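You operate a simulated robot arm through the tools that you are given. There is no shell and no other tool. Be economical: measure what you need, move in short steps, check, and stop when the job is done.

The job below is to be done with a simulated robot arm. You get a single attempt, and the scene is never put back.

## Task
Take the bowl-shaped black barrel and put it on the middle shelf of the wash bench. Shut the top blue-grey drawer. Take the red extension ring and leave it on top of the banded silver tin on the top of the long bench. Put the lettered lens marked "A" from the top of the long bench on the riser of the wash bench and the lettered lens marked "E" on top of the grey plastic box. Put the yellow round brush on the top of the long bench away on the top of the wash bench. Put the fisheye lens that says "2" from the top of the long bench on the middle shelf of the grey drawer counter and the fisheye lens labelled "3" on the top of the dry cabinet. Any order will do. Set down upright: lettered lens, fisheye lens.
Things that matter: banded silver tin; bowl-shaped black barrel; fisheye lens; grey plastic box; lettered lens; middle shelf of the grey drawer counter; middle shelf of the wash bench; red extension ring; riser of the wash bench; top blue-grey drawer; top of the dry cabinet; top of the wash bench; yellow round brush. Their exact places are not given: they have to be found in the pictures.

The check looks at the end state, three seconds after you hand in, the way a careful person would. Anything else that was tipped, shoved, dropped, spilled or broken makes it a failure.

## Robot
A 7-joint arm with a two-finger parallel gripper on a trunk, on a base that drives. Base frame: it is fixed to the floor where the robot stands at the start and does not move with it; the origin is under the middle of the robot, x ahead of it, y to its left, z up. Units: mm, degrees, N and s.
Its first joint turns from -166.0 to 166.0 degrees. Places, roughly: banded silver tin (9x9x3 cm) [-3000, 1000, 800]; bowl-shaped black barrel (9x9x5 cm) [1200, 0, 1600]; fisheye lens [-1500, 1500, 750]; grey plastic box [-1750, 1250, 750]; lettered lens [-1750, 1250, 750]; middle shelf of the grey drawer counter [1100, -400, 500]; middle shelf of the wash bench [1600, -2200, 500]; red extension ring [-1000, -500, 750]; riser of the wash bench (56x14 cm) [1540, -1780, 900]; top blue-grey drawer [700, 100, 700]; top of the dry cabinet [800, 700, 1500]; top of the wash bench [1700, -2200, 800]; yellow round brush (4x4x12 cm) [-1200, 1300, 900]. Payload 3.43 kg.
The tool frame sits at the grasp point between the pads (the TCP): z along the fingers, y along the line on which they close. The tips reach 30 mm beyond it. The gripper opens to 94 mm. The fingers are 28 mm wide and 10 mm thick; the gripper's body (50 by 96 mm) begins 55 mm behind the TCP.
Orientation is told as [roll, pitch, yaw] about the base's x, y, z axes, in that order, counted from this pose: with the fingers straight down and closing along the base's y, the tool's x points along the base's -x, its y along +y and its z along -z.

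## Interface
- The arm moves only by the tool apply_moves. Its argument "series" is a list of rows, each an object of numbers (a shift or turn left out is 0, a gripper value left out holds the last): "dx", "dy", "dz": the shift along the tool's x, y, z in mm; "rx", "ry", "rz": the turn, a rotation vector about the tool's x, y, z in degrees; "hand": the finger opening in mm, from 0 to 94. In form: [{"dx": .., "dy": .., "dz": .., "rx": .., "ry": .., "rz": .., "hand": ..}, ...]. A call has 1 to 10 rows; each row shifts and turns the commanded pose from where the row before left it, along the tool's axes as they then stand. Each row takes 0.2 s and may step no farther than 50 mm and 8.6 degrees from the row before; otherwise, or with a gripper value out of range, the whole call is refused. A pose out of reach is approached as far as the arm can. The call stops where the force on the tool passes 40 N (or 10 N more than at its start, if that is more) or the arm is blocked; 0.2 s more then pass. Each finger travels about 45 mm/s and halts on what it meets, pressing with about 42 N; the grip force reading is that of the motor and also rises with nothing between the fingers. The clock runs only during rows and for 0.2 s after the last one: add rows that do not move to give the fingers time. It gives the time, the measured TCP pose, the force on the tool (base axes), the opening and the grip force at its end, in the units of the frame above (readings bear some noise), with the torque about the TCP (base axes, N m) and any sound that the robot's microphone picked up.
- Cameras (640 x 400 px; columns grow to the right, rows downward): "scene" is now at [461, 152.3, 1299.1]; the picture's right is [-0.84, -0.54, 0.00], its down [-0.44, 0.69, -0.58] and it looks along [0.31, -0.49, -0.82] (base axes); focal length 214 px, centre (320, 200). "wrist" rides on the gripper at [76, 14, -103] in the tool frame; the picture's right is [-0.18, 0.98, 0.00], its down [-0.75, -0.14, -0.64] and it looks along [-0.63, -0.12, 0.77] (tool axes); focal length 243 px, centre (320, 200).
- get_image(camera): a new picture of that camera. No time passes.
- raise_lower(by): slides the trunk up (or, below 0, down) by that many mm; the arm and the scene camera ride with it, the base frame stays. It gives what a move gives, with no picture.
- roll_base(legs): drives the robot by 1 to 6 legs, each [ahead, left, turn to the left] in mm, mm and degrees, along the robot's own axes; the way and the turn of a leg run together, so that a leg with both is an arc; at most 1500 mm and 180 degrees a leg. The arm and the cameras ride along, it lands a little off, and it stops where it bumps. It gives what a move gives.
- head_to(pan, tilt): turns the head with the scene camera to pan (to the left, within 103 degrees either way) and tilt (down, from -29 to 69), counted from straight ahead of the robot. It gives what a move gives.
- pixel_to_xyz(camera, pixels): there is no depth. For up to 12 entries [column, row, z] of the newest picture of that camera ("zoom" is the newest enlarged one), the place [x, y] in the base frame at which the ray of that pixel passes the height z, good to about 2 mm. No time passes.
- zoom(camera, box): a new picture of the part [left, top, right, bottom] of that camera's present view, enlarged. No time passes.
- close_job(): hands the job in; it is judged then, once.

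Work in short steps. Measure before you move; look again where a grasp or a placing could have gone wrong, and mend it. You have 145 turns and 168 pictures in all, those below and enlarged ones among them. Open the gripper and draw the arm clear of the work before you hand the job in, unless the task says otherwise.

The tools are called after "Call:" by a JSON object that holds its "name" and its "arguments". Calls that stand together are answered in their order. apply_moves: Moves the arm, as the interface text tells. Its arguments: {"type":"object","properties":{"series":{"type":"array"}},"required":["series"]} The other tools are called the same way: raise_lower (by) slides the trunk up or down; roll_base (legs) drives the base; head_to (pan, tilt) turns the head that bears the scene camera; get_image (camera) takes a picture; pixel_to_xyz (camera, pixels) gives the place at which the rays of pixels pass given heights; zoom (camera, box) takes an enlarged picture of a part of a camera's view; close_job () hands the job in.

At the start:

```text
t: 0.0
tcp_pos: [616.6, -321.1, 999.6]
tcp_rot: [0.0, 0.0, 0.0]
ft_force: [0.1, 1.0, -1.4]
moment: [-0.01, 0.02, 0.01]
gripper_width: 94.1
finger_force: 0.0
trunk travel left (down, up): [-425.0, 65.0]
robot x, y, heading: [0.2, -2.1, -0.2]
head pan, tilt: [-57.3, 54.6]
```

scene: 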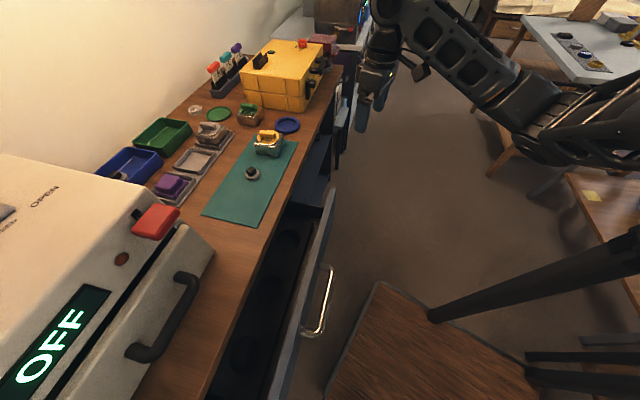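
wrist: 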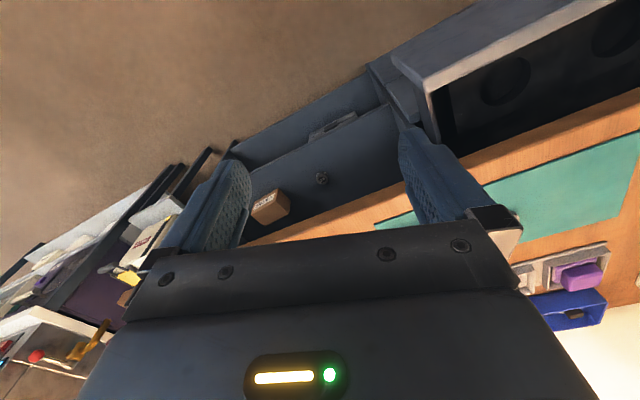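

I start by surveying: the first picture shows the grey drawer counter with an open drawer (handle at about (318,300)). I turn the head ahead to look for the black barrel and the dry cabinet.

Call:
{"name": "head_to", "arguments": {"pan": 0, "tilt": 10}}

Call:
{"name": "get_image", "arguments": {"camera": "scene"}}

Call:
{"name": "head_to", "arguments": {"pan": 90, "tilt": 30}}

Call:
{"name": "get_image", "arguments": {"camera": "scene"}}

Call:
{"name": "head_to", "arguments": {"pan": -90, "tilt": 30}}

Call:
{"name": "get_image", "arguments": {"camera": "scene"}}

```text
t: 1.3
tcp_pos: [616.7, -322.3, 998.7]
tcp_rot: [0.0, 0.0, 0.0]
ft_force: [-0.5, -0.5, 0.2]
moment: [0.07, 0.0, -0.04]
gripper_width: 93.9
finger_force: 0.0
trunk travel left (down, up): [-425.0, 65.0]
robot x, y, heading: [-1.9, 2.9, 0.3]
head pan, tilt: [0.0, 10.0]
```

```text
165 pictures are left
```

scene: 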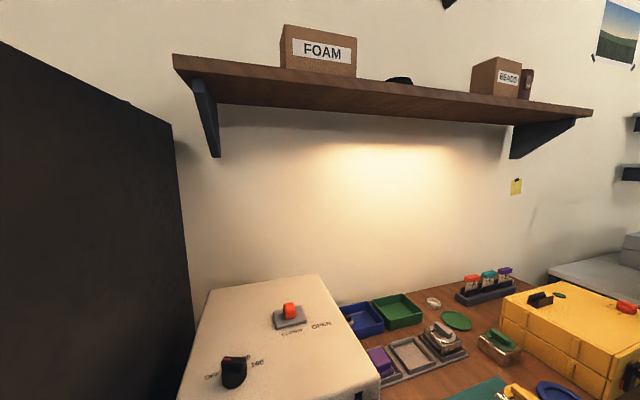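

```text
t: 2.9
tcp_pos: [617.3, -321.5, 999.8]
tcp_rot: [-0.1, 0.0, 0.1]
ft_force: [-0.5, 0.7, 0.8]
moment: [-0.02, 0.01, -0.03]
gripper_width: 93.8
finger_force: 0.0
trunk travel left (down, up): [-425.0, 65.0]
robot x, y, heading: [1.9, -0.9, -0.1]
head pan, tilt: [90.0, 30.0]
```

```text
164 pictures are left
```

scene: 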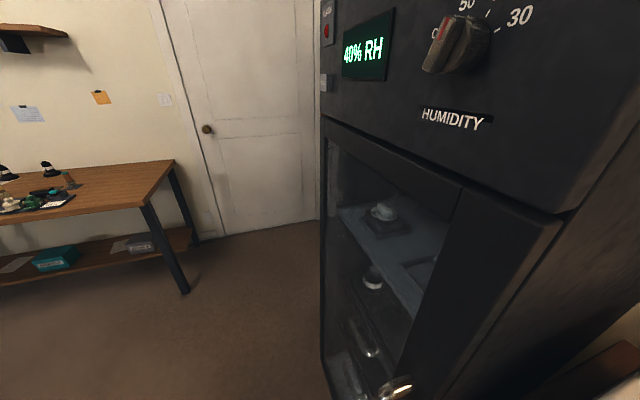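

```text
t: 5.6
tcp_pos: [616.5, -322.3, 1000.6]
tcp_rot: [-0.1, 0.0, 0.1]
ft_force: [0.6, -0.6, 0.0]
moment: [0.02, -0.01, -0.01]
gripper_width: 93.9
finger_force: 0.1
trunk travel left (down, up): [-425.0, 65.0]
robot x, y, heading: [4.2, 1.0, -0.2]
head pan, tilt: [-90.0, 30.0]
```

```text
163 pictures are left
```

scene: 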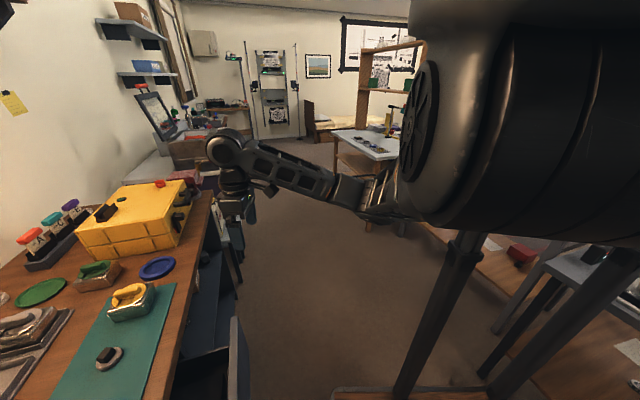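

The black barrel's rim shows at about (400,80) on the wall shelf between FOAM and BEADS. I look down at the open drawer next and at the floor around the robot.

Call:
{"name": "head_to", "arguments": {"pan": -15, "tilt": 65}}

Call:
{"name": "get_image", "arguments": {"camera": "scene"}}

Call:
{"name": "head_to", "arguments": {"pan": -103, "tilt": 60}}

Call:
{"name": "get_image", "arguments": {"camera": "scene"}}

Call:
{"name": "head_to", "arguments": {"pan": 103, "tilt": 60}}

Call:
{"name": "get_image", "arguments": {"camera": "scene"}}

```text
t: 7.1
tcp_pos: [616.9, -321.2, 999.2]
tcp_rot: [0.0, 0.0, 0.0]
ft_force: [0.6, 0.1, -0.8]
moment: [-0.03, -0.02, 0.05]
gripper_width: 94.1
finger_force: 0.0
trunk travel left (down, up): [-425.0, 65.0]
robot x, y, heading: [-0.4, 3.0, -0.3]
head pan, tilt: [-15.0, 65.0]
```

```text
162 pictures are left
```

scene: 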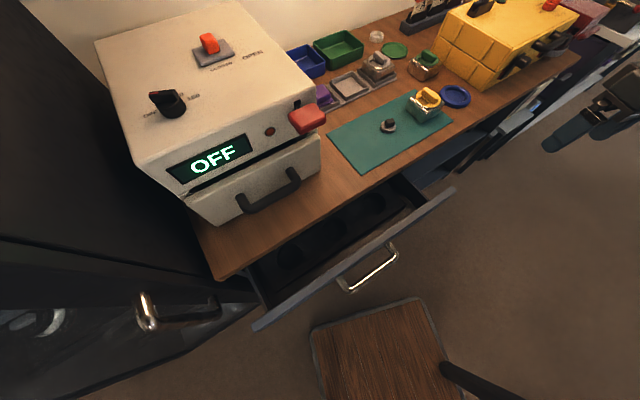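

```text
t: 8.7
tcp_pos: [618.0, -320.8, 999.2]
tcp_rot: [0.0, 0.1, 0.0]
ft_force: [0.3, 0.1, 0.0]
moment: [-0.01, 0.06, 0.0]
gripper_width: 93.9
finger_force: 0.0
trunk travel left (down, up): [-425.0, 65.0]
robot x, y, heading: [-1.5, -6.0, 0.1]
head pan, tilt: [-103.0, 60.0]
```

```text
161 pictures are left
```

scene: 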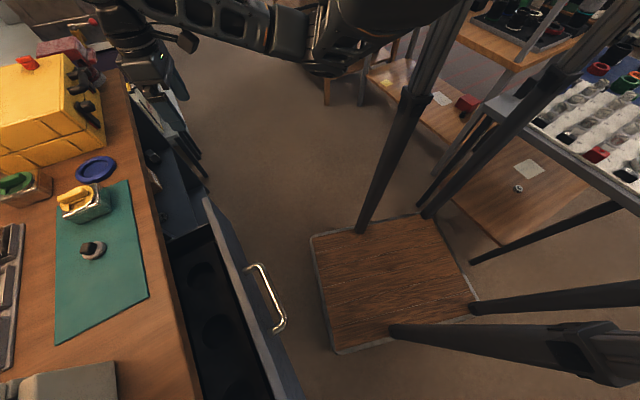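

```text
t: 11.7
tcp_pos: [616.3, -321.9, 999.7]
tcp_rot: [0.1, 0.0, 0.0]
ft_force: [0.2, 0.7, -0.1]
moment: [-0.01, -0.03, 0.03]
gripper_width: 94.2
finger_force: 0.1
trunk travel left (down, up): [-425.0, 65.0]
robot x, y, heading: [2.4, -3.0, 0.0]
head pan, tilt: [103.0, 60.0]
```

```text
160 pictures are left
```

scene: 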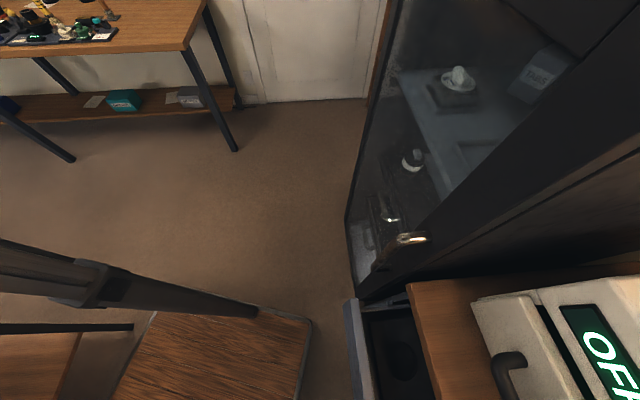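

The wooden plate is the robot's own base. I measure the drawer handle and front edges with a fresh picture aimed at it.

Call:
{"name": "head_to", "arguments": {"pan": -45, "tilt": 65}}

Call:
{"name": "get_image", "arguments": {"camera": "scene"}}

```text
t: 14.0
tcp_pos: [616.7, -321.1, 999.1]
tcp_rot: [0.0, 0.0, -0.1]
ft_force: [0.8, 0.5, -0.6]
moment: [0.03, 0.0, 0.0]
gripper_width: 94.0
finger_force: 0.1
trunk travel left (down, up): [-425.0, 65.0]
robot x, y, heading: [-2.2, 0.3, 0.1]
head pan, tilt: [-45.0, 65.0]
```

```text
159 pictures are left
```

scene: 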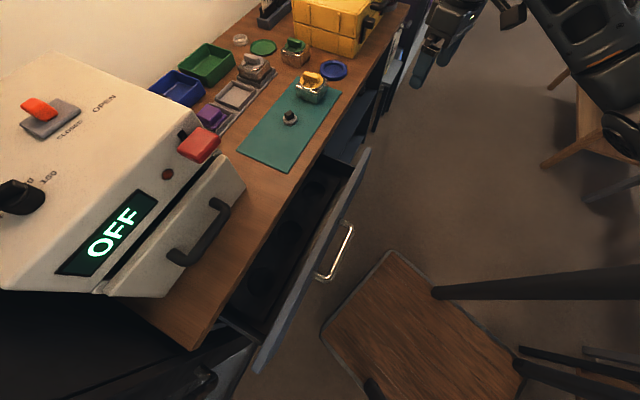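

I measure the counter edge, drawer front, handle and base plate at some guessed heights.

Call:
{"name": "pixel_to_xyz", "arguments": {"camera": "scene", "pixels": [[197, 350, 800], [197, 350, 750], [405, 5, 800], [405, 5, 750], [262, 372, 700], [368, 150, 700], [262, 372, 750], [368, 150, 750], [335, 255, 680], [388, 252, 250], [322, 340, 250], [352, 228, 680]]}}

Call:
{"name": "zoom", "arguments": {"camera": "scene", "box": [220, 130, 400, 390]}}

```text
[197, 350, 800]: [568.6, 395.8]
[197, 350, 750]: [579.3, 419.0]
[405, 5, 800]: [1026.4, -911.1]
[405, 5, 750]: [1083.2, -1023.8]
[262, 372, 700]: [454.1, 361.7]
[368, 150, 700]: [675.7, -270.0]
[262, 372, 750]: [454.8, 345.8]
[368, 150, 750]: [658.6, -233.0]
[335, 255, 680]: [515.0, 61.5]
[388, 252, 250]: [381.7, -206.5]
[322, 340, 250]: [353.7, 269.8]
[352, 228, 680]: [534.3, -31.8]
```

```text
1.54 times, centred on (310, 260) of scene
```

zoom: 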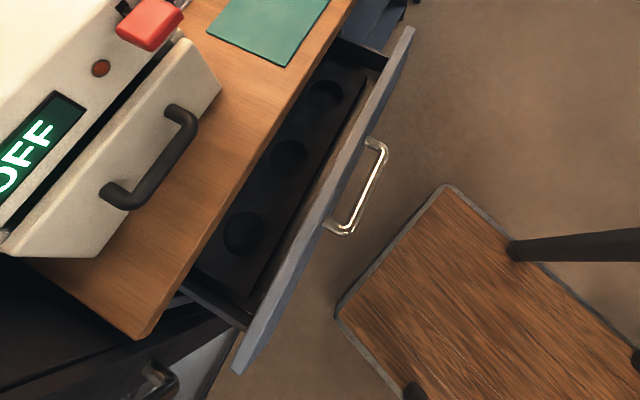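

The counter is turned by about 19° (edge from (568,396) to (1026,-911)). To get heights I lower the trunk 150 mm for parallax and look again.

Call:
{"name": "raise_lower", "arguments": {"by": -150}}

Call:
{"name": "zoom", "arguments": {"camera": "scene", "box": [160, 100, 480, 390]}}

```text
t: 15.8
tcp_pos: [616.0, -321.6, 850.3]
tcp_rot: [0.0, -0.1, 0.0]
ft_force: [-0.1, 0.8, 0.4]
moment: [0.02, 0.01, -0.03]
gripper_width: 93.9
finger_force: 0.1
trunk travel left (down, up): [-275.0, 215.0]
robot x, y, heading: [-0.5, 1.1, -0.1]
head pan, tilt: [-45.0, 65.0]
```

```text
1.38 times, centred on (320, 245) of scene
```

zoom: 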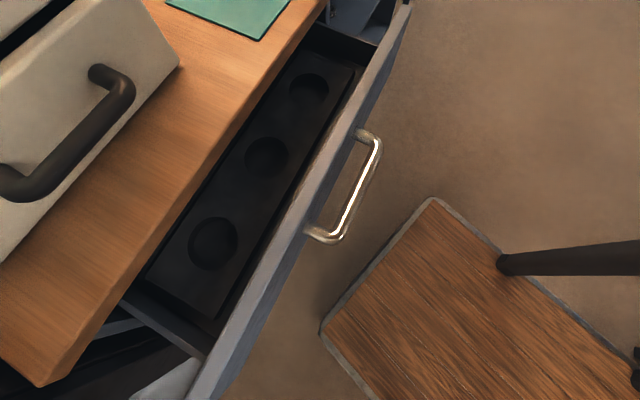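

I compare the handle corner and table corner between both views at several heights.

Call:
{"name": "pixel_to_xyz", "arguments": {"camera": "zoom", "pixels": [[378, 138, 600], [378, 138, 650], [378, 138, 700], [336, 241, 600], [336, 241, 650], [336, 241, 700], [40, 385, 750], [40, 385, 800], [433, 198, 100], [433, 198, 250], [308, 228, 650], [308, 228, 700]]}}

Call:
{"name": "raise_lower", "arguments": {"by": 150}}

Call:
{"name": "zoom", "arguments": {"camera": "scene", "box": [220, 130, 400, 390]}}

Call:
{"name": "pixel_to_xyz", "arguments": {"camera": "zoom", "pixels": [[386, 146, 600], [386, 146, 650], [386, 146, 700], [349, 233, 600], [349, 233, 650], [349, 233, 700], [137, 337, 750], [137, 337, 800], [444, 185, 100], [444, 185, 250], [238, 370, 700], [238, 370, 750]]}}

```text
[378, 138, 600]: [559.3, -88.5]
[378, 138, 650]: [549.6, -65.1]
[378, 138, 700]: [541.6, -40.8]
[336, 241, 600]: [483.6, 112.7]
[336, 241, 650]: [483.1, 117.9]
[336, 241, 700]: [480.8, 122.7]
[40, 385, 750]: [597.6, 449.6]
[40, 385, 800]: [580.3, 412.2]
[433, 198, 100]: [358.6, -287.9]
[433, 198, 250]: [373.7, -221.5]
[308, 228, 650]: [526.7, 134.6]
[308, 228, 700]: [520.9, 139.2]
```

```text
t: 17.5
tcp_pos: [617.0, -321.8, 1000.7]
tcp_rot: [0.0, 0.0, 0.0]
ft_force: [-0.4, -0.1, 0.9]
moment: [-0.01, 0.0, 0.02]
gripper_width: 93.7
finger_force: 0.1
trunk travel left (down, up): [-425.0, 65.0]
robot x, y, heading: [-2.9, 0.9, 0.1]
head pan, tilt: [-45.0, 65.0]
```

```text
1.54 times, centred on (310, 260) of scene
```

zoom: 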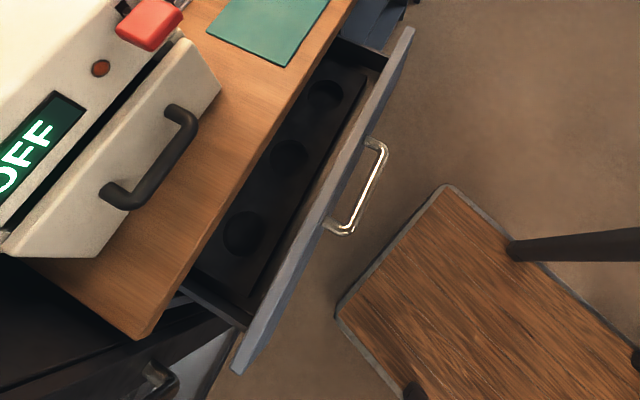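

```text
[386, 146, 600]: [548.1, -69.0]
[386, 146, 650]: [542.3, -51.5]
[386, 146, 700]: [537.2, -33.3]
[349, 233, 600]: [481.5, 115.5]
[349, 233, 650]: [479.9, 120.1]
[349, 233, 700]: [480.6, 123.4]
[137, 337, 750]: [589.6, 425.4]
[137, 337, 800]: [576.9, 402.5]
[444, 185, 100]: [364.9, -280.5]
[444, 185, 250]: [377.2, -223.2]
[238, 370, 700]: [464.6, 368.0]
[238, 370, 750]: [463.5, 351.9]
```

Handle bar is around (508,52) at z≈740, counter top ≈830. I bring the closed gripper down and back of the drawer first, staying clear of the head.

Call:
{"name": "apply_moves", "arguments": {"series": [{"dx": 45, "dz": 20, "hand": 0}, {"dx": 45, "dz": 20}, {"dx": 45, "dz": 20}, {"dx": 45, "dz": 20}, {"dz": 43}, {"dz": 43}, {"dz": 43}, {"dz": 43}]}}

Call:
{"name": "apply_moves", "arguments": {"series": [{"dy": 49.5}, {"dy": 49.5}, {"dy": 49.5}, {"dy": 49.5}, {"dy": 49.5}, {"dy": 49.5}, {"dy": 49.5}, {"rz": -6.7}, {"rz": -6.7}, {"rz": -6.6}]}}

Call:
{"name": "get_image", "arguments": {"camera": "scene"}}

Call:
{"name": "get_image", "arguments": {"camera": "wrist"}}

```text
t: 18.6
tcp_pos: [508.0, -277.4, 910.7]
tcp_rot: [0.7, -0.8, 12.8]
ft_force: [-0.2, -0.2, -0.3]
moment: [0.0, -0.01, 0.01]
gripper_width: 0.0
finger_force: 0.1
trunk travel left (down, up): [-425.0, 65.0]
robot x, y, heading: [-1.0, 1.2, 0.2]
head pan, tilt: [-45.0, 65.0]
stopped in row 5: the arm was blocked; the commanded pose is now the measured one
```

```text
t: 20.8
tcp_pos: [473.1, 44.7, 860.7]
tcp_rot: [0.4, -0.9, 32.8]
ft_force: [-1.0, -0.5, -0.5]
moment: [0.04, 0.0, -0.01]
gripper_width: 0.1
finger_force: 32.7
out of reach, approached as far as the arm can: row 3, 4, 5, 6, 7
trunk travel left (down, up): [-425.0, 65.0]
robot x, y, heading: [-0.1, 1.2, -0.2]
head pan, tilt: [-45.0, 65.0]
```

```text
155 pictures are left
```

scene: 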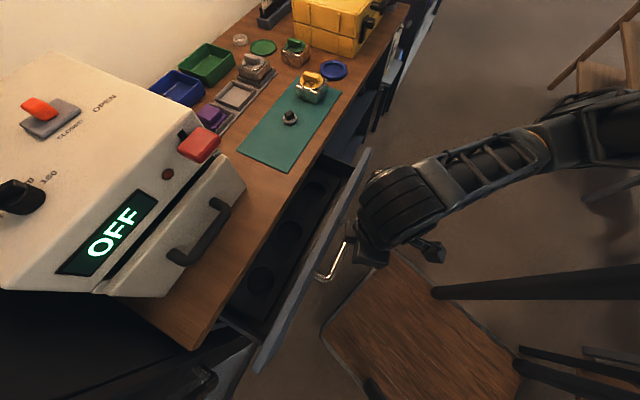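

```text
154 pictures are left
```

wrist: 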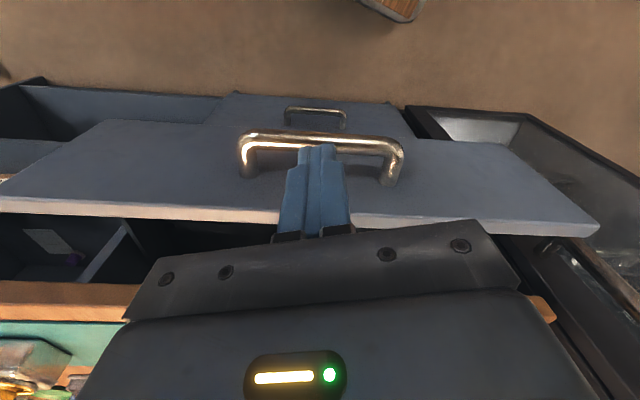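

The arm folds poorly near its axis, so I use the base: correct yaw to 20°, back off 60 mm, then lower the trunk so that the closed fingers stand in front of the handle.

Call:
{"name": "apply_moves", "arguments": {"series": [{"rz": 6.4}, {"rz": 6.4}]}}

Call:
{"name": "roll_base", "arguments": {"legs": [[-75, -30, 0]]}}

Call:
{"name": "raise_lower", "arguments": {"by": -115}}

Call:
{"name": "get_image", "arguments": {"camera": "scene"}}

Call:
{"name": "get_image", "arguments": {"camera": "wrist"}}

```text
t: 21.4
tcp_pos: [474.3, 42.9, 861.9]
tcp_rot: [0.7, -0.8, 19.9]
ft_force: [0.1, -0.1, 0.4]
moment: [-0.03, -0.01, -0.01]
gripper_width: 0.0
finger_force: 32.6
trunk travel left (down, up): [-425.0, 65.0]
robot x, y, heading: [0.1, -1.7, -0.0]
head pan, tilt: [-45.0, 65.0]
```

```text
t: 22.4
tcp_pos: [435.7, 34.4, 863.1]
tcp_rot: [0.6, -0.8, 20.4]
ft_force: [-0.2, 0.1, 1.0]
moment: [-0.01, -0.01, -0.01]
gripper_width: 0.2
finger_force: 33.1
trunk travel left (down, up): [-425.0, 65.0]
robot x, y, heading: [-34.7, -12.5, 0.8]
head pan, tilt: [-45.0, 65.0]
stopped in leg 1: the robot was blocked; the commanded pose is now the measured one
```

```text
t: 23.9
tcp_pos: [436.5, 35.0, 747.1]
tcp_rot: [0.7, -0.7, 20.4]
ft_force: [1.0, 0.0, 0.0]
moment: [-0.01, -0.01, -0.02]
gripper_width: 0.0
finger_force: 33.1
trunk travel left (down, up): [-310.0, 180.0]
robot x, y, heading: [-36.2, -12.3, 0.4]
head pan, tilt: [-45.0, 65.0]
```

```text
153 pictures are left
```

scene: 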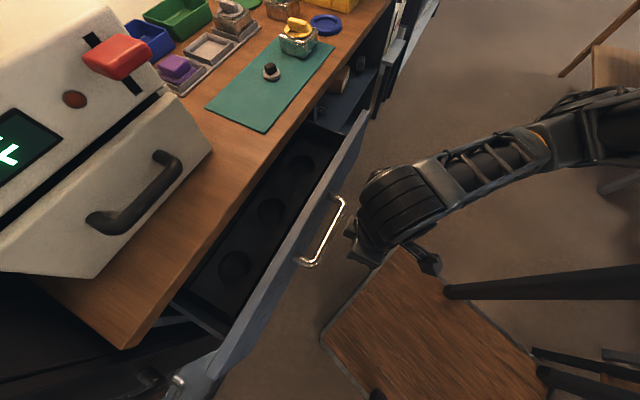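

```text
152 pictures are left
```

wrist: 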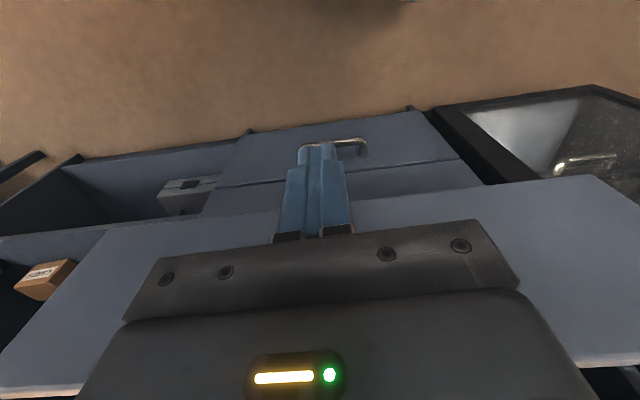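

The fingers are in front of the handle. I push along the drawer's way in (tool -x).

Call:
{"name": "apply_moves", "arguments": {"series": [{"dx": -25}, {"dx": -20}, {"dx": -20}, {"dx": -20}, {"dx": -20}, {"dx": -20}, {"dx": -20}]}}

Call:
{"name": "get_image", "arguments": {"camera": "scene"}}

```text
t: 25.5
tcp_pos: [572.4, 83.6, 747.5]
tcp_rot: [0.6, -0.8, 20.4]
ft_force: [-0.2, -0.1, 1.1]
moment: [0.01, 0.01, 0.02]
gripper_width: 0.0
finger_force: 33.0
trunk travel left (down, up): [-310.0, 180.0]
robot x, y, heading: [-33.9, -17.3, 0.4]
head pan, tilt: [-45.0, 65.0]
```

```text
151 pictures are left
```

scene: 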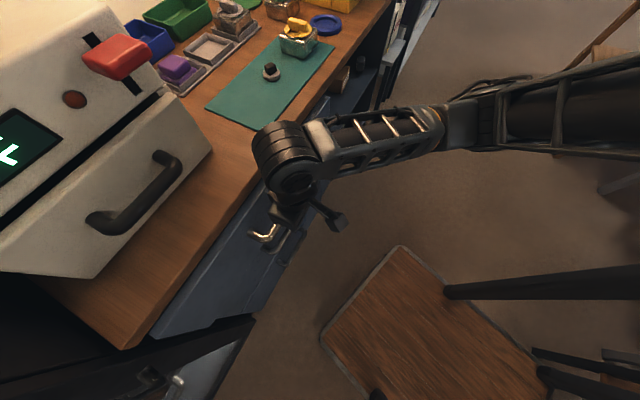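

The drawer has moved almost home. I push on in small steps until force shows it is seated.

Call:
{"name": "apply_moves", "arguments": {"series": [{"dx": -10}, {"dx": -10}, {"dx": -10}, {"dx": -10}, {"dx": -10}, {"dx": -10}]}}

Call:
{"name": "get_image", "arguments": {"camera": "scene"}}

```text
t: 26.4
tcp_pos: [599.3, 94.2, 749.3]
tcp_rot: [0.3, 0.1, 20.7]
ft_force: [-14.3, -6.4, 9.7]
moment: [-0.06, -0.13, -0.23]
gripper_width: 0.3
finger_force: 32.8
trunk travel left (down, up): [-310.0, 180.0]
robot x, y, heading: [-31.4, -17.1, 0.5]
head pan, tilt: [-45.0, 65.0]
stopped in row 4: the force on the tool passed its limit at 59 N (the readings are from after the stop); the commanded pose is now the measured one
```

```text
150 pictures are left
```

scene: 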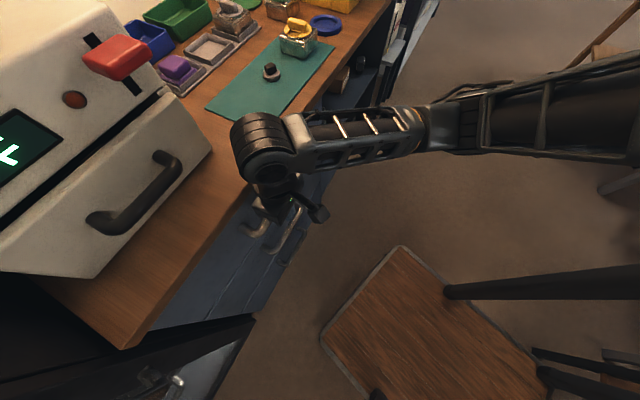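

The drawer is shut. I draw back, raise the trunk fully, and view the wall shelf with the barrel plus the surroundings behind.

Call:
{"name": "apply_moves", "arguments": {"series": [{"dx": 40}, {"dx": 40}, {"dx": 40}]}}

Call:
{"name": "raise_lower", "arguments": {"by": 180}}

Call:
{"name": "head_to", "arguments": {"pan": 5, "tilt": -15}}

Call:
{"name": "get_image", "arguments": {"camera": "scene"}}

Call:
{"name": "head_to", "arguments": {"pan": -103, "tilt": 40}}

Call:
{"name": "get_image", "arguments": {"camera": "scene"}}

Call:
{"name": "head_to", "arguments": {"pan": 103, "tilt": 50}}

Call:
{"name": "get_image", "arguments": {"camera": "scene"}}

```text
t: 27.2
tcp_pos: [484.8, 52.7, 748.6]
tcp_rot: [0.5, -0.1, 20.6]
ft_force: [0.8, 0.3, 0.4]
moment: [0.0, 0.01, 0.02]
gripper_width: 0.1
finger_force: 32.7
trunk travel left (down, up): [-310.0, 180.0]
robot x, y, heading: [-31.1, -14.4, 0.4]
head pan, tilt: [-45.0, 65.0]
```

```text
t: 29.2
tcp_pos: [487.5, 51.9, 929.4]
tcp_rot: [0.4, 0.0, 20.6]
ft_force: [-0.3, 0.3, 0.7]
moment: [-0.04, -0.01, 0.0]
gripper_width: 0.0
finger_force: 32.7
trunk travel left (down, up): [-490.0, 0.0]
robot x, y, heading: [-36.8, -16.8, 0.4]
head pan, tilt: [-45.0, 65.0]
```

```text
t: 30.7
tcp_pos: [487.0, 50.8, 929.2]
tcp_rot: [0.4, 0.0, 20.6]
ft_force: [-0.2, -0.5, 0.9]
moment: [0.05, -0.03, -0.04]
gripper_width: 0.0
finger_force: 33.2
trunk travel left (down, up): [-490.0, 0.0]
robot x, y, heading: [-39.0, -13.9, 0.8]
head pan, tilt: [5.0, -15.0]
```

```text
149 pictures are left
```

scene: 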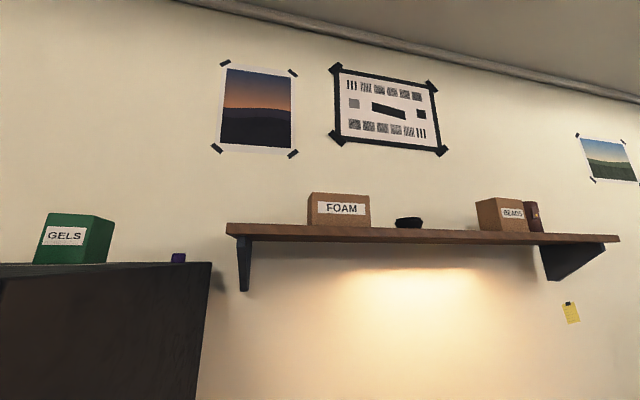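

```text
t: 32.6
tcp_pos: [486.6, 52.3, 929.2]
tcp_rot: [0.3, -0.1, 20.6]
ft_force: [-1.0, -0.6, -0.4]
moment: [0.0, 0.0, 0.02]
gripper_width: 0.0
finger_force: 32.7
trunk travel left (down, up): [-490.0, 0.0]
robot x, y, heading: [-35.8, -11.9, 0.4]
head pan, tilt: [-103.0, 40.0]
```

```text
148 pictures are left
```

scene: 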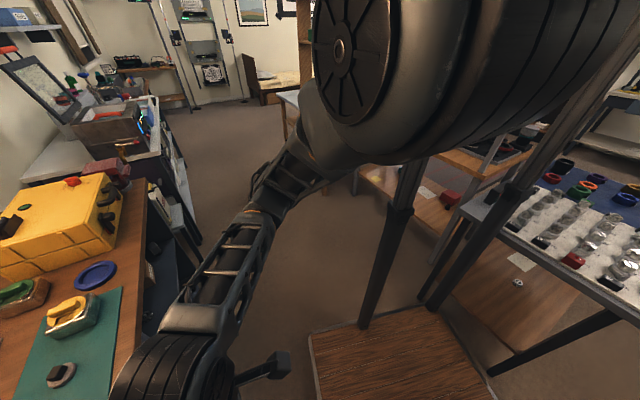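

```text
t: 35.6
tcp_pos: [486.3, 51.9, 929.0]
tcp_rot: [0.3, 0.1, 20.5]
ft_force: [0.1, -0.6, -0.2]
moment: [-0.03, -0.02, 0.03]
gripper_width: 0.3
finger_force: 32.9
trunk travel left (down, up): [-490.0, 0.0]
robot x, y, heading: [-37.1, -12.7, 0.1]
head pan, tilt: [103.0, 50.0]
```

```text
147 pictures are left
```

scene: 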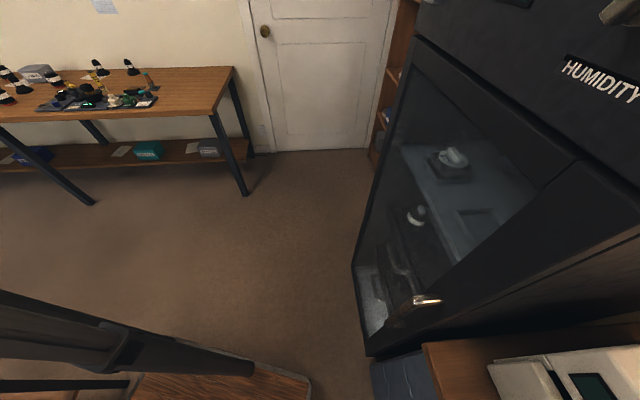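

Nothing was disturbed. I zoom at the barrel on the shelf from here.

Call:
{"name": "head_to", "arguments": {"pan": 5, "tilt": -10}}

Call:
{"name": "zoom", "arguments": {"camera": "scene", "box": [290, 190, 510, 330]}}

```text
t: 37.3
tcp_pos: [486.8, 52.0, 930.0]
tcp_rot: [0.4, 0.0, 20.6]
ft_force: [0.0, -0.2, 0.0]
moment: [-0.01, 0.02, 0.01]
gripper_width: 0.2
finger_force: 32.9
trunk travel left (down, up): [-490.0, 0.0]
robot x, y, heading: [-36.5, -12.8, 0.3]
head pan, tilt: [5.0, -10.0]
```

```text
2.86 times, centred on (400, 260) of scene
```

zoom: 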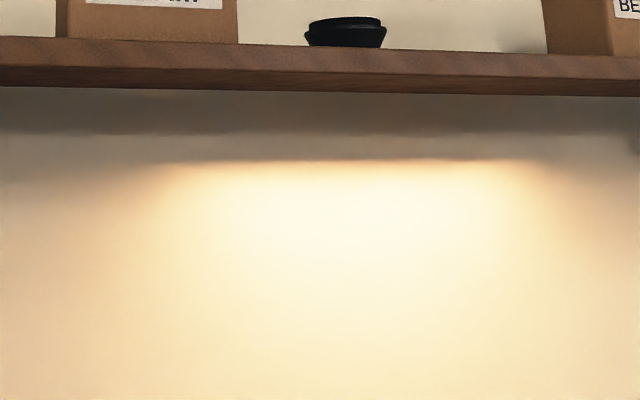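

I take the barrel's ray here, then move the base nearer for a second ray.

Call:
{"name": "pixel_to_xyz", "arguments": {"camera": "zoom", "pixels": [[346, 47, 1500], [346, 47, 1550], [346, 47, 1600], [345, 17, 1550], [345, 17, 1600], [345, 17, 1650]]}}

Call:
{"name": "roll_base", "arguments": {"legs": [[100, -200, 0]]}}

Call:
{"name": "head_to", "arguments": {"pan": 20, "tilt": -20}}

Call:
{"name": "get_image", "arguments": {"camera": "scene"}}

```text
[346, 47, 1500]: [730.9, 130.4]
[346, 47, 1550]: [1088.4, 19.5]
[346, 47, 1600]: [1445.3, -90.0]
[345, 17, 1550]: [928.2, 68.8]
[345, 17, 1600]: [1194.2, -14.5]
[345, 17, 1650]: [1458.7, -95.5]
```

```text
t: 39.0
tcp_pos: [590.1, -149.8, 927.8]
tcp_rot: [0.4, 0.0, 20.5]
ft_force: [-0.1, 0.2, 0.1]
moment: [0.04, 0.0, 0.01]
gripper_width: 0.0
finger_force: 32.6
trunk travel left (down, up): [-490.0, 0.0]
robot x, y, heading: [66.8, -215.2, 0.6]
head pan, tilt: [5.0, -10.0]
```

```text
t: 39.8
tcp_pos: [589.9, -150.5, 930.0]
tcp_rot: [0.4, 0.0, 20.5]
ft_force: [0.5, 0.2, 0.7]
moment: [0.01, -0.04, -0.01]
gripper_width: 0.2
finger_force: 33.2
trunk travel left (down, up): [-490.0, 0.0]
robot x, y, heading: [66.2, -215.5, 0.4]
head pan, tilt: [20.0, -20.0]
```

```text
145 pictures are left
```

scene: 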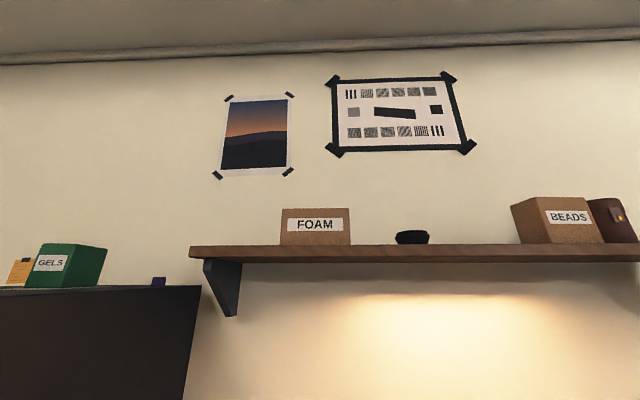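

The barrel is now at (412,237); I take its second ray and the shelf's front edge points.

Call:
{"name": "pixel_to_xyz", "arguments": {"camera": "scene", "pixels": [[412, 244, 1500], [412, 244, 1550], [412, 244, 1600], [412, 231, 1550], [412, 231, 1600], [412, 231, 1650], [190, 248, 1550], [190, 248, 1580], [635, 241, 1550], [635, 241, 1580]]}}

Call:
{"name": "zoom", "arguments": {"camera": "scene", "box": [372, 210, 452, 260]}}

```text
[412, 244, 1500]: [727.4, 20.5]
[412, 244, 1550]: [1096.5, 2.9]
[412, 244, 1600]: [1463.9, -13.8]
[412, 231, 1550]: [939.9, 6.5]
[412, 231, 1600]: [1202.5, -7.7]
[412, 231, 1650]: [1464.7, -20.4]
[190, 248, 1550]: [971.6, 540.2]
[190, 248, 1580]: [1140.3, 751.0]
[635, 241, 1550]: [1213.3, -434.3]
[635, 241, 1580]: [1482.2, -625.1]
```

```text
8.00 times, centred on (412, 235) of scene
```

zoom: 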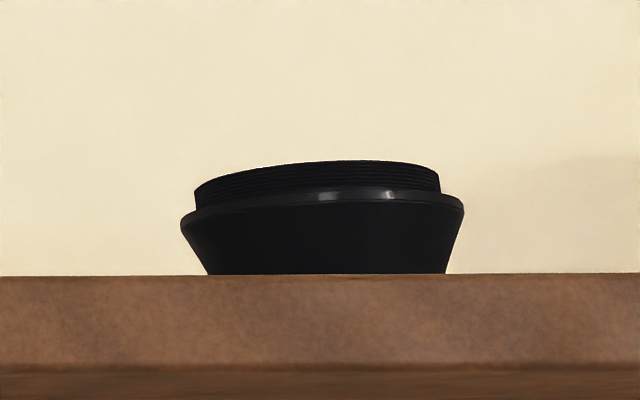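

The rays cross near (1170,-6), rim z≈1595, shelf ≈1548. Top ring ≈78 mm wide, so a grasp from above fits. I first swing the arm to the right, away from the head, and lift it.

Call:
{"name": "apply_moves", "arguments": {"series": [{"dx": 17, "dy": -46.5}, {"dx": 17, "dy": -46.5}, {"dx": 17, "dy": -46.5}, {"dx": 17, "dy": -46.5}, {"dx": 17, "dy": -46.5}, {"dx": 17, "dy": -46.5}, {"dz": -48}, {"dz": -48}, {"dz": -48}, {"dz": -48}]}}

Call:
{"name": "roll_base", "arguments": {"legs": [[120, 0, 0], [0, 0, 20]]}}

Call:
{"name": "head_to", "arguments": {"pan": -30, "tilt": 40}}

Call:
{"name": "get_image", "arguments": {"camera": "scene"}}

Call:
{"name": "get_image", "arguments": {"camera": "wrist"}}

```text
t: 42.0
tcp_pos: [591.4, -449.5, 1121.0]
tcp_rot: [0.4, 0.0, 20.5]
ft_force: [0.4, 0.1, -0.9]
moment: [-0.01, 0.03, 0.01]
gripper_width: 0.0
finger_force: 33.1
trunk travel left (down, up): [-490.0, 0.0]
robot x, y, heading: [71.1, -216.3, 0.5]
head pan, tilt: [20.0, -20.0]
```

```text
t: 44.3
tcp_pos: [757.7, -256.3, 1121.6]
tcp_rot: [0.4, -0.1, 40.4]
ft_force: [-0.1, 0.6, 0.1]
moment: [0.0, 0.02, -0.01]
gripper_width: 0.0
finger_force: 33.3
trunk travel left (down, up): [-490.0, 0.0]
robot x, y, heading: [185.0, -213.6, 20.3]
head pan, tilt: [20.0, -20.0]
```

```text
t: 45.6
tcp_pos: [756.3, -256.7, 1119.5]
tcp_rot: [0.4, 0.0, 40.4]
ft_force: [0.4, -0.5, -0.3]
moment: [0.02, -0.02, 0.0]
gripper_width: 0.0
finger_force: 33.2
trunk travel left (down, up): [-490.0, 0.0]
robot x, y, heading: [183.5, -219.1, 20.2]
head pan, tilt: [-30.0, 40.0]
```

```text
143 pictures are left
```

scene: 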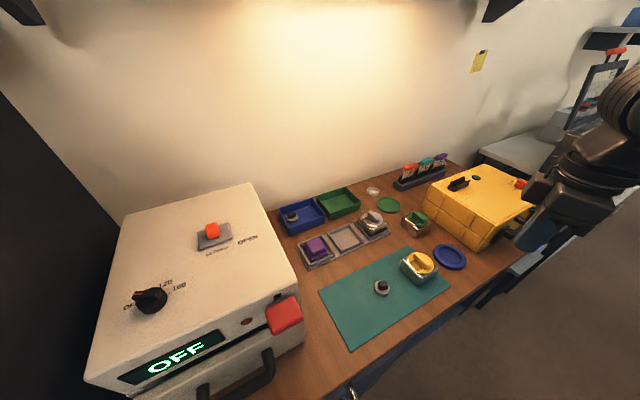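

```text
142 pictures are left
```

wrist: 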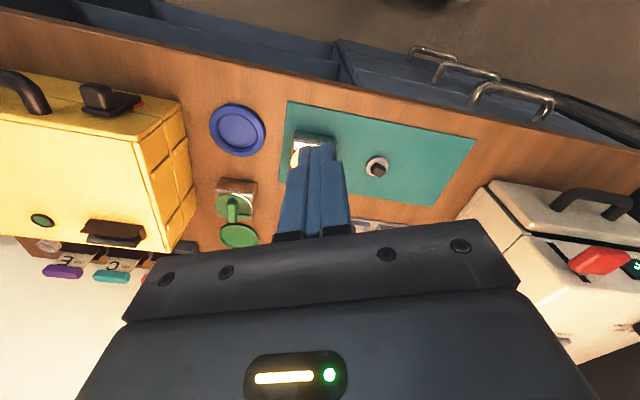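

The counter is clear and the drawer flush with its neighbours. I lift the arm to about z 1700 and turn the tool to yaw 20°.

Call:
{"name": "apply_moves", "arguments": {"series": [{"dz": -48}, {"dz": -48}, {"dz": -48}, {"dz": -48}, {"dz": -48}, {"dz": -48}, {"dz": -48}, {"dz": -48}, {"dz": -48}, {"dz": -48}]}}

Call:
{"name": "apply_moves", "arguments": {"series": [{"dz": -48, "rz": 6.7}, {"dz": -48, "rz": 6.7}, {"rz": 6.6, "hand": 94}, {}, {}, {}, {}, {}]}}

Call:
{"name": "get_image", "arguments": {"camera": "wrist"}}

```text
t: 47.7
tcp_pos: [764.1, -288.2, 1524.8]
tcp_rot: [10.7, -7.4, 40.9]
ft_force: [0.5, -0.2, 0.3]
moment: [-0.06, 0.01, 0.03]
gripper_width: 0.0
finger_force: 34.1
out of reach, approached as far as the arm can: row 10
trunk travel left (down, up): [-490.0, 0.0]
robot x, y, heading: [185.8, -208.4, 20.1]
head pan, tilt: [-30.0, 40.0]
stopped in row 10: the arm was blocked; the commanded pose is now the measured one
```

```text
t: 48.3
tcp_pos: [772.3, -343.4, 1544.0]
tcp_rot: [23.6, -12.3, 30.3]
ft_force: [1.1, 0.5, -0.3]
moment: [-0.05, 0.03, 0.01]
gripper_width: 0.0
finger_force: 33.6
trunk travel left (down, up): [-490.0, 0.0]
robot x, y, heading: [182.8, -214.1, 20.3]
head pan, tilt: [-30.0, 40.0]
stopped in row 2: the arm was blocked; the commanded pose is now the measured one
```

```text
141 pictures are left
```

wrist: 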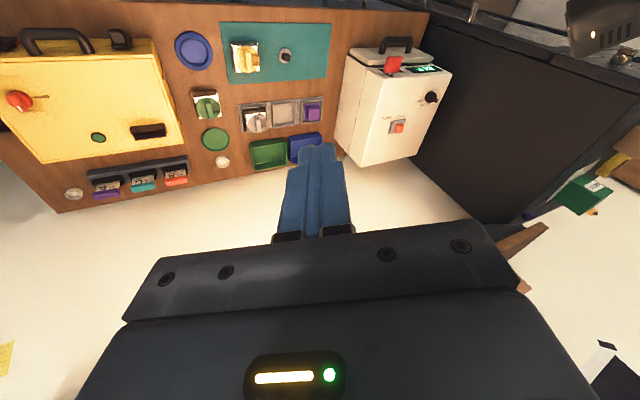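

Straight down is not reachable that high, so I will tilt the tool 45° forward (pitch -45, yaw 20), fingers still closing along the shelf. I rotate in place first.

Call:
{"name": "apply_moves", "arguments": {"series": [{"ry": -8}, {"ry": -8}, {"ry": -8, "hand": 94}, {"ry": -8}, {"rx": 8}, {"rx": 8}, {"rx": 7}]}}

Call:
{"name": "get_image", "arguments": {"camera": "wrist"}}

```text
t: 49.9
tcp_pos: [773.0, -345.0, 1544.1]
tcp_rot: [7.7, -40.8, 14.0]
ft_force: [-0.7, 0.1, 0.2]
moment: [-0.02, -0.01, 0.05]
gripper_width: 94.2
finger_force: 0.1
trunk travel left (down, up): [-490.0, 0.0]
robot x, y, heading: [182.5, -212.7, 20.3]
head pan, tilt: [-30.0, 40.0]
```

```text
140 pictures are left
```

wrist: 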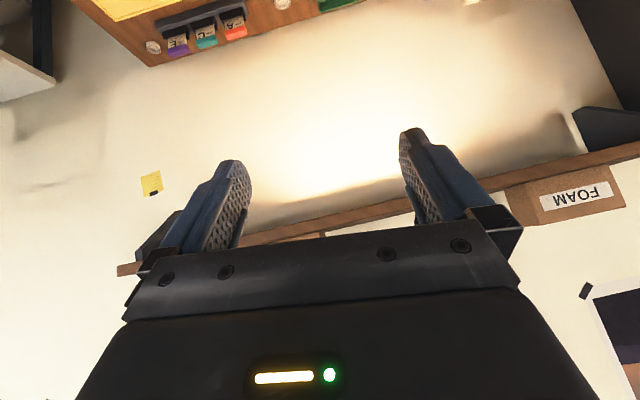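

Reorientation works. I correct the residual angles, then lift to about z 1650 for a look onto the shelf.

Call:
{"name": "apply_moves", "arguments": {"series": [{"rx": 3.2, "ry": -4.2, "rz": -4.5}, {"dx": -32, "dz": -32}, {"dx": -32, "dz": -32}, {"dx": -32, "dz": -32}, {"dx": -32, "dz": -32}]}}

Call:
{"name": "get_image", "arguments": {"camera": "wrist"}}

```text
t: 51.1
tcp_pos: [777.1, -359.1, 1717.7]
tcp_rot: [3.5, -45.5, 18.0]
ft_force: [-0.3, -0.8, -0.4]
moment: [0.01, 0.01, 0.02]
gripper_width: 94.0
finger_force: 0.1
trunk travel left (down, up): [-490.0, 0.0]
robot x, y, heading: [185.0, -211.7, 20.3]
head pan, tilt: [-30.0, 40.0]
```

```text
139 pictures are left
```

wrist: 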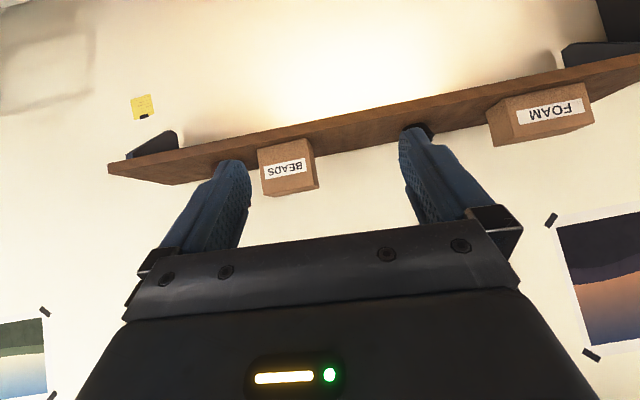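

I drive ahead 95 mm toward the counter, keeping off the drawer handles.

Call:
{"name": "roll_base", "arguments": {"legs": [[95, 0, 0]]}}

Call:
{"name": "apply_moves", "arguments": {"series": [{"rx": 3.5, "dx": 0, "dy": 45}, {"dy": 48}, {"dy": 48}, {"dy": 48}]}}

Call:
{"name": "get_image", "arguments": {"camera": "wrist"}}

Call:
{"name": "head_to", "arguments": {"pan": 0, "tilt": 69}}

Call:
{"name": "get_image", "arguments": {"camera": "scene"}}

```text
t: 52.2
tcp_pos: [865.6, -324.3, 1718.2]
tcp_rot: [3.2, -45.6, 18.0]
ft_force: [0.2, 0.0, 0.2]
moment: [0.01, 0.0, 0.0]
gripper_width: 94.0
finger_force: 0.1
trunk travel left (down, up): [-490.0, 0.0]
robot x, y, heading: [278.2, -180.9, 20.1]
head pan, tilt: [-30.0, 40.0]
```

```text
t: 53.3
tcp_pos: [822.8, -199.9, 1693.6]
tcp_rot: [11.7, -44.9, 8.2]
ft_force: [-0.1, 0.3, -0.4]
moment: [-0.02, -0.01, 0.0]
gripper_width: 93.9
finger_force: 0.0
trunk travel left (down, up): [-490.0, 0.0]
robot x, y, heading: [274.4, -177.7, 20.1]
head pan, tilt: [-30.0, 40.0]
stopped in row 4: the arm was blocked; the commanded pose is now the measured one
```

```text
138 pictures are left
```

wrist: 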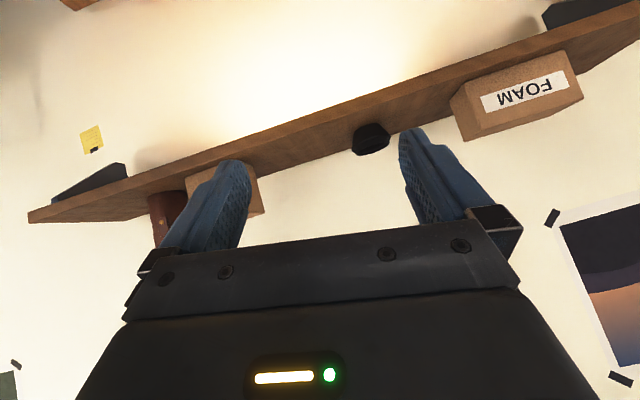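

```text
t: 54.3
tcp_pos: [822.6, -199.3, 1692.6]
tcp_rot: [11.9, -44.8, 8.4]
ft_force: [0.2, -0.3, -0.1]
moment: [0.0, 0.0, 0.0]
gripper_width: 94.2
finger_force: 0.1
trunk travel left (down, up): [-490.0, 0.0]
robot x, y, heading: [276.5, -180.8, 20.3]
head pan, tilt: [0.0, 68.8]
```

```text
137 pictures are left
```

scene: 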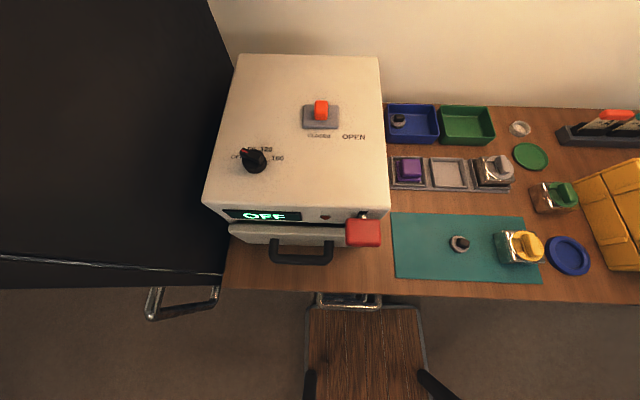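

The arm is limited when folded so close; extending forward should free it. I fix the angles and move forward a bit.

Call:
{"name": "apply_moves", "arguments": {"series": [{"dx": -28, "dz": 28}, {"dx": -28, "dz": 28}, {"dx": -28, "dz": 28, "rx": 1.7, "rz": -4.3}, {"dx": -28, "dz": 28, "rx": 1.7, "rz": -4.3}]}}

Call:
{"name": "get_image", "arguments": {"camera": "wrist"}}

```text
t: 55.3
tcp_pos: [974.7, -148.7, 1697.1]
tcp_rot: [-0.6, -45.7, 20.8]
ft_force: [-0.6, 0.0, -0.9]
moment: [0.01, 0.0, 0.01]
gripper_width: 94.0
finger_force: 0.0
trunk travel left (down, up): [-490.0, 0.0]
robot x, y, heading: [277.7, -178.0, 20.3]
head pan, tilt: [0.0, 68.8]
```

```text
136 pictures are left
```

wrist: 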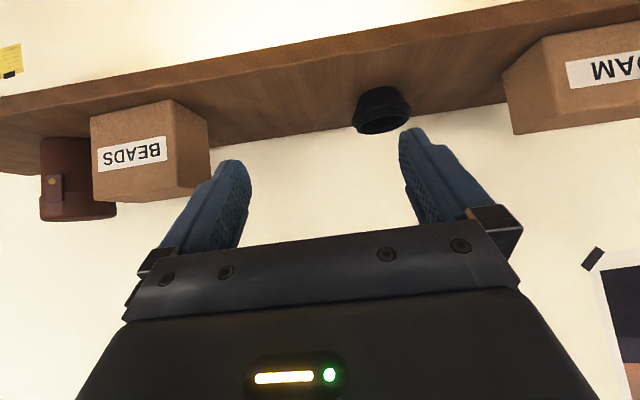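

The barrel is plainly visible at (382,112), hollow end facing up. I zoom in and measure.

Call:
{"name": "zoom", "arguments": {"camera": "wrist", "box": [332, 75, 432, 138]}}

Call:
{"name": "pixel_to_xyz", "arguments": {"camera": "wrist", "pixels": [[356, 120, 1590], [406, 118, 1590], [382, 125, 1590], [380, 90, 1548], [300, 58, 1548], [200, 80, 1548], [480, 28, 1548]]}}

```text
6.35 times, centred on (382, 106) of wrist
```

zoom: 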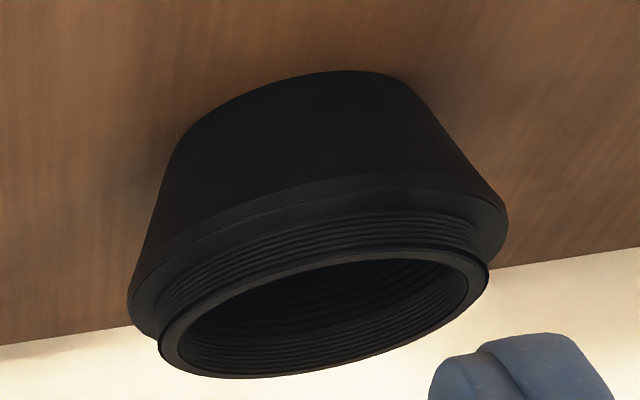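

```text
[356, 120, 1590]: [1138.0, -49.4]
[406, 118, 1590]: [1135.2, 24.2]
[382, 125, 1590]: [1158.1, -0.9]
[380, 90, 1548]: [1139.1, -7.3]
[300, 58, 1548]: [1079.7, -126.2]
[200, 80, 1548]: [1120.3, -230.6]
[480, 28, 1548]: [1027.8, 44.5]
```

I measure the rim ellipse's ends in the zoomed picture.

Call:
{"name": "pixel_to_xyz", "arguments": {"camera": "zoom", "pixels": [[162, 338, 1595], [489, 279, 1595], [323, 313, 1595], [323, 313, 1600], [323, 313, 1590], [345, 250, 1595], [290, 376, 1595], [128, 300, 1584], [507, 225, 1584]]}}

```text
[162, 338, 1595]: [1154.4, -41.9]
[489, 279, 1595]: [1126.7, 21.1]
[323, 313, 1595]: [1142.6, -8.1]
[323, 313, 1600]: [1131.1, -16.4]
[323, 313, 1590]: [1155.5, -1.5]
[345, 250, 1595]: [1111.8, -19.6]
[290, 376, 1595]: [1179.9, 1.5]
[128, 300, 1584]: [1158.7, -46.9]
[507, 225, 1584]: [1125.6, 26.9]
```

I move sideways 72 mm and forward 130 mm at the same height, then remeasure for a better triangulation.

Call:
{"name": "apply_moves", "arguments": {"series": [{"dx": -30.5, "dz": 30.5, "dy": 24}, {"dx": -30.5, "dz": 30.5, "dy": 24}, {"dx": -30.5, "dz": 30.5, "dy": 24}, {}]}}

Call:
{"name": "zoom", "arguments": {"camera": "wrist", "box": [220, 60, 420, 185]}}

```text
t: 56.3
tcp_pos: [1070.9, -36.8, 1698.6]
tcp_rot: [-0.4, -45.7, 20.6]
ft_force: [0.7, 0.1, -0.2]
moment: [0.01, 0.01, -0.01]
gripper_width: 94.1
finger_force: 0.1
trunk travel left (down, up): [-490.0, 0.0]
robot x, y, heading: [276.6, -181.0, 20.3]
head pan, tilt: [0.0, 68.8]
```

```text
3.20 times, centred on (320, 122) of wrist
```

zoom: 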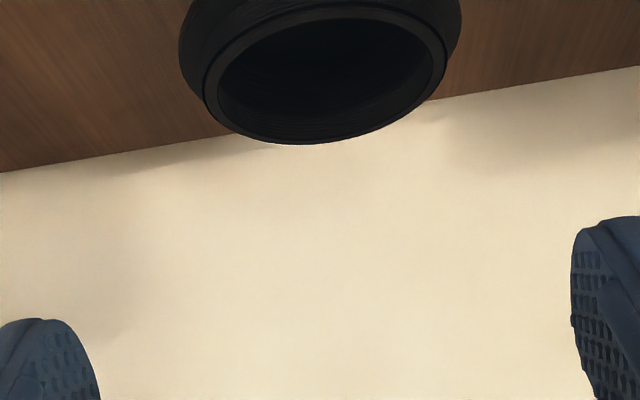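

The rim's ends are at (203,88) and (446,55); I measure at candidate heights.

Call:
{"name": "pixel_to_xyz", "arguments": {"camera": "zoom", "pixels": [[203, 88, 1595], [446, 55, 1595], [203, 88, 1585], [446, 55, 1585], [325, 74, 1595], [325, 74, 1585], [325, 74, 1575], [300, 145, 1585], [340, 3, 1585], [180, 48, 1570], [461, 20, 1570]]}}

```text
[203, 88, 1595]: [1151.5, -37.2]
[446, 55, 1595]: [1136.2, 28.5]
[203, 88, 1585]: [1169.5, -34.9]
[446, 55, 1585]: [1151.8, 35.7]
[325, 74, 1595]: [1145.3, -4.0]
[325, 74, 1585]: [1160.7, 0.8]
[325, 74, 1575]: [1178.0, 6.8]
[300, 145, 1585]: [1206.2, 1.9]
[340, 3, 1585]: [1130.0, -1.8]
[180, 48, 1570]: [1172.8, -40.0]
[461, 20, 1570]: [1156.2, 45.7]
```

Both views agree on rim z≈1590 and centre ≈(1153,-1). I advance along the tool axis most of the way, then check.

Call:
{"name": "apply_moves", "arguments": {"series": [{"dx": 3, "dy": 2, "dz": 30}, {"dx": 3, "dy": 2, "dz": 30}, {"dx": 2, "dy": 1, "dz": 20}, {}]}}

Call:
{"name": "get_image", "arguments": {"camera": "wrist"}}

```text
t: 57.3
tcp_pos: [1117.0, -16.8, 1635.4]
tcp_rot: [-0.2, -45.8, 20.5]
ft_force: [-0.1, 0.1, -1.0]
moment: [-0.02, 0.02, 0.01]
gripper_width: 93.9
finger_force: 0.0
trunk travel left (down, up): [-490.0, 0.0]
robot x, y, heading: [277.9, -179.8, 19.7]
head pan, tilt: [0.0, 68.8]
```

```text
133 pictures are left
```

wrist: 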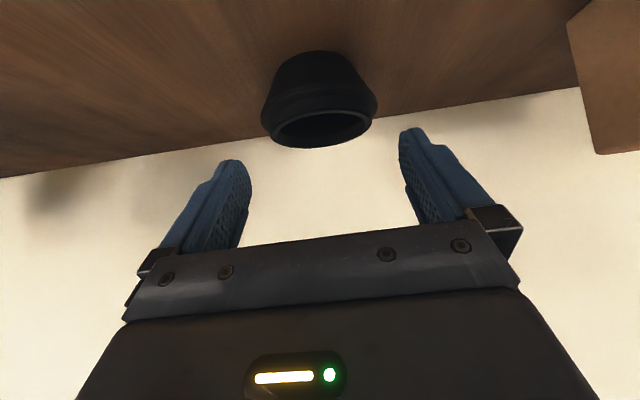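

I measure the rim again from closer before the last stretch.

Call:
{"name": "zoom", "arguments": {"camera": "wrist", "box": [240, 40, 400, 160]}}

Call:
{"name": "pixel_to_xyz", "arguments": {"camera": "wrist", "pixels": [[271, 130, 1590], [373, 121, 1590], [322, 126, 1590], [271, 130, 1585], [373, 121, 1585], [318, 147, 1590], [325, 107, 1590], [322, 126, 1585]]}}

```text
3.33 times, centred on (320, 100) of wrist
```

zoom: 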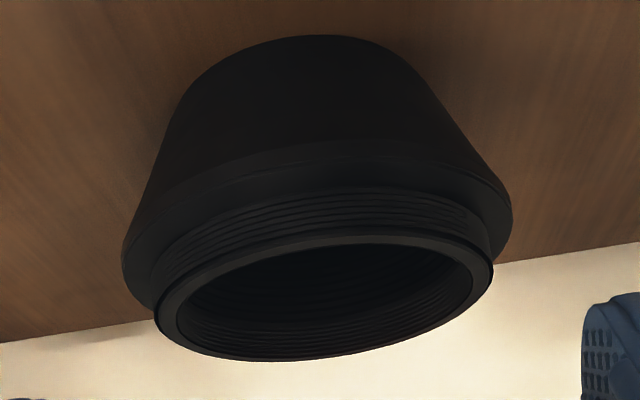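

```text
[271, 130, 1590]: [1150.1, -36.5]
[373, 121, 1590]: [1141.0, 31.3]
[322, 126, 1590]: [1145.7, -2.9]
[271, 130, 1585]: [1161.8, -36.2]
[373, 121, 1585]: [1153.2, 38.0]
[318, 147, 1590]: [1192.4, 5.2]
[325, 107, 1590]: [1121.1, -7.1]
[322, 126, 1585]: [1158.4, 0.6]
```

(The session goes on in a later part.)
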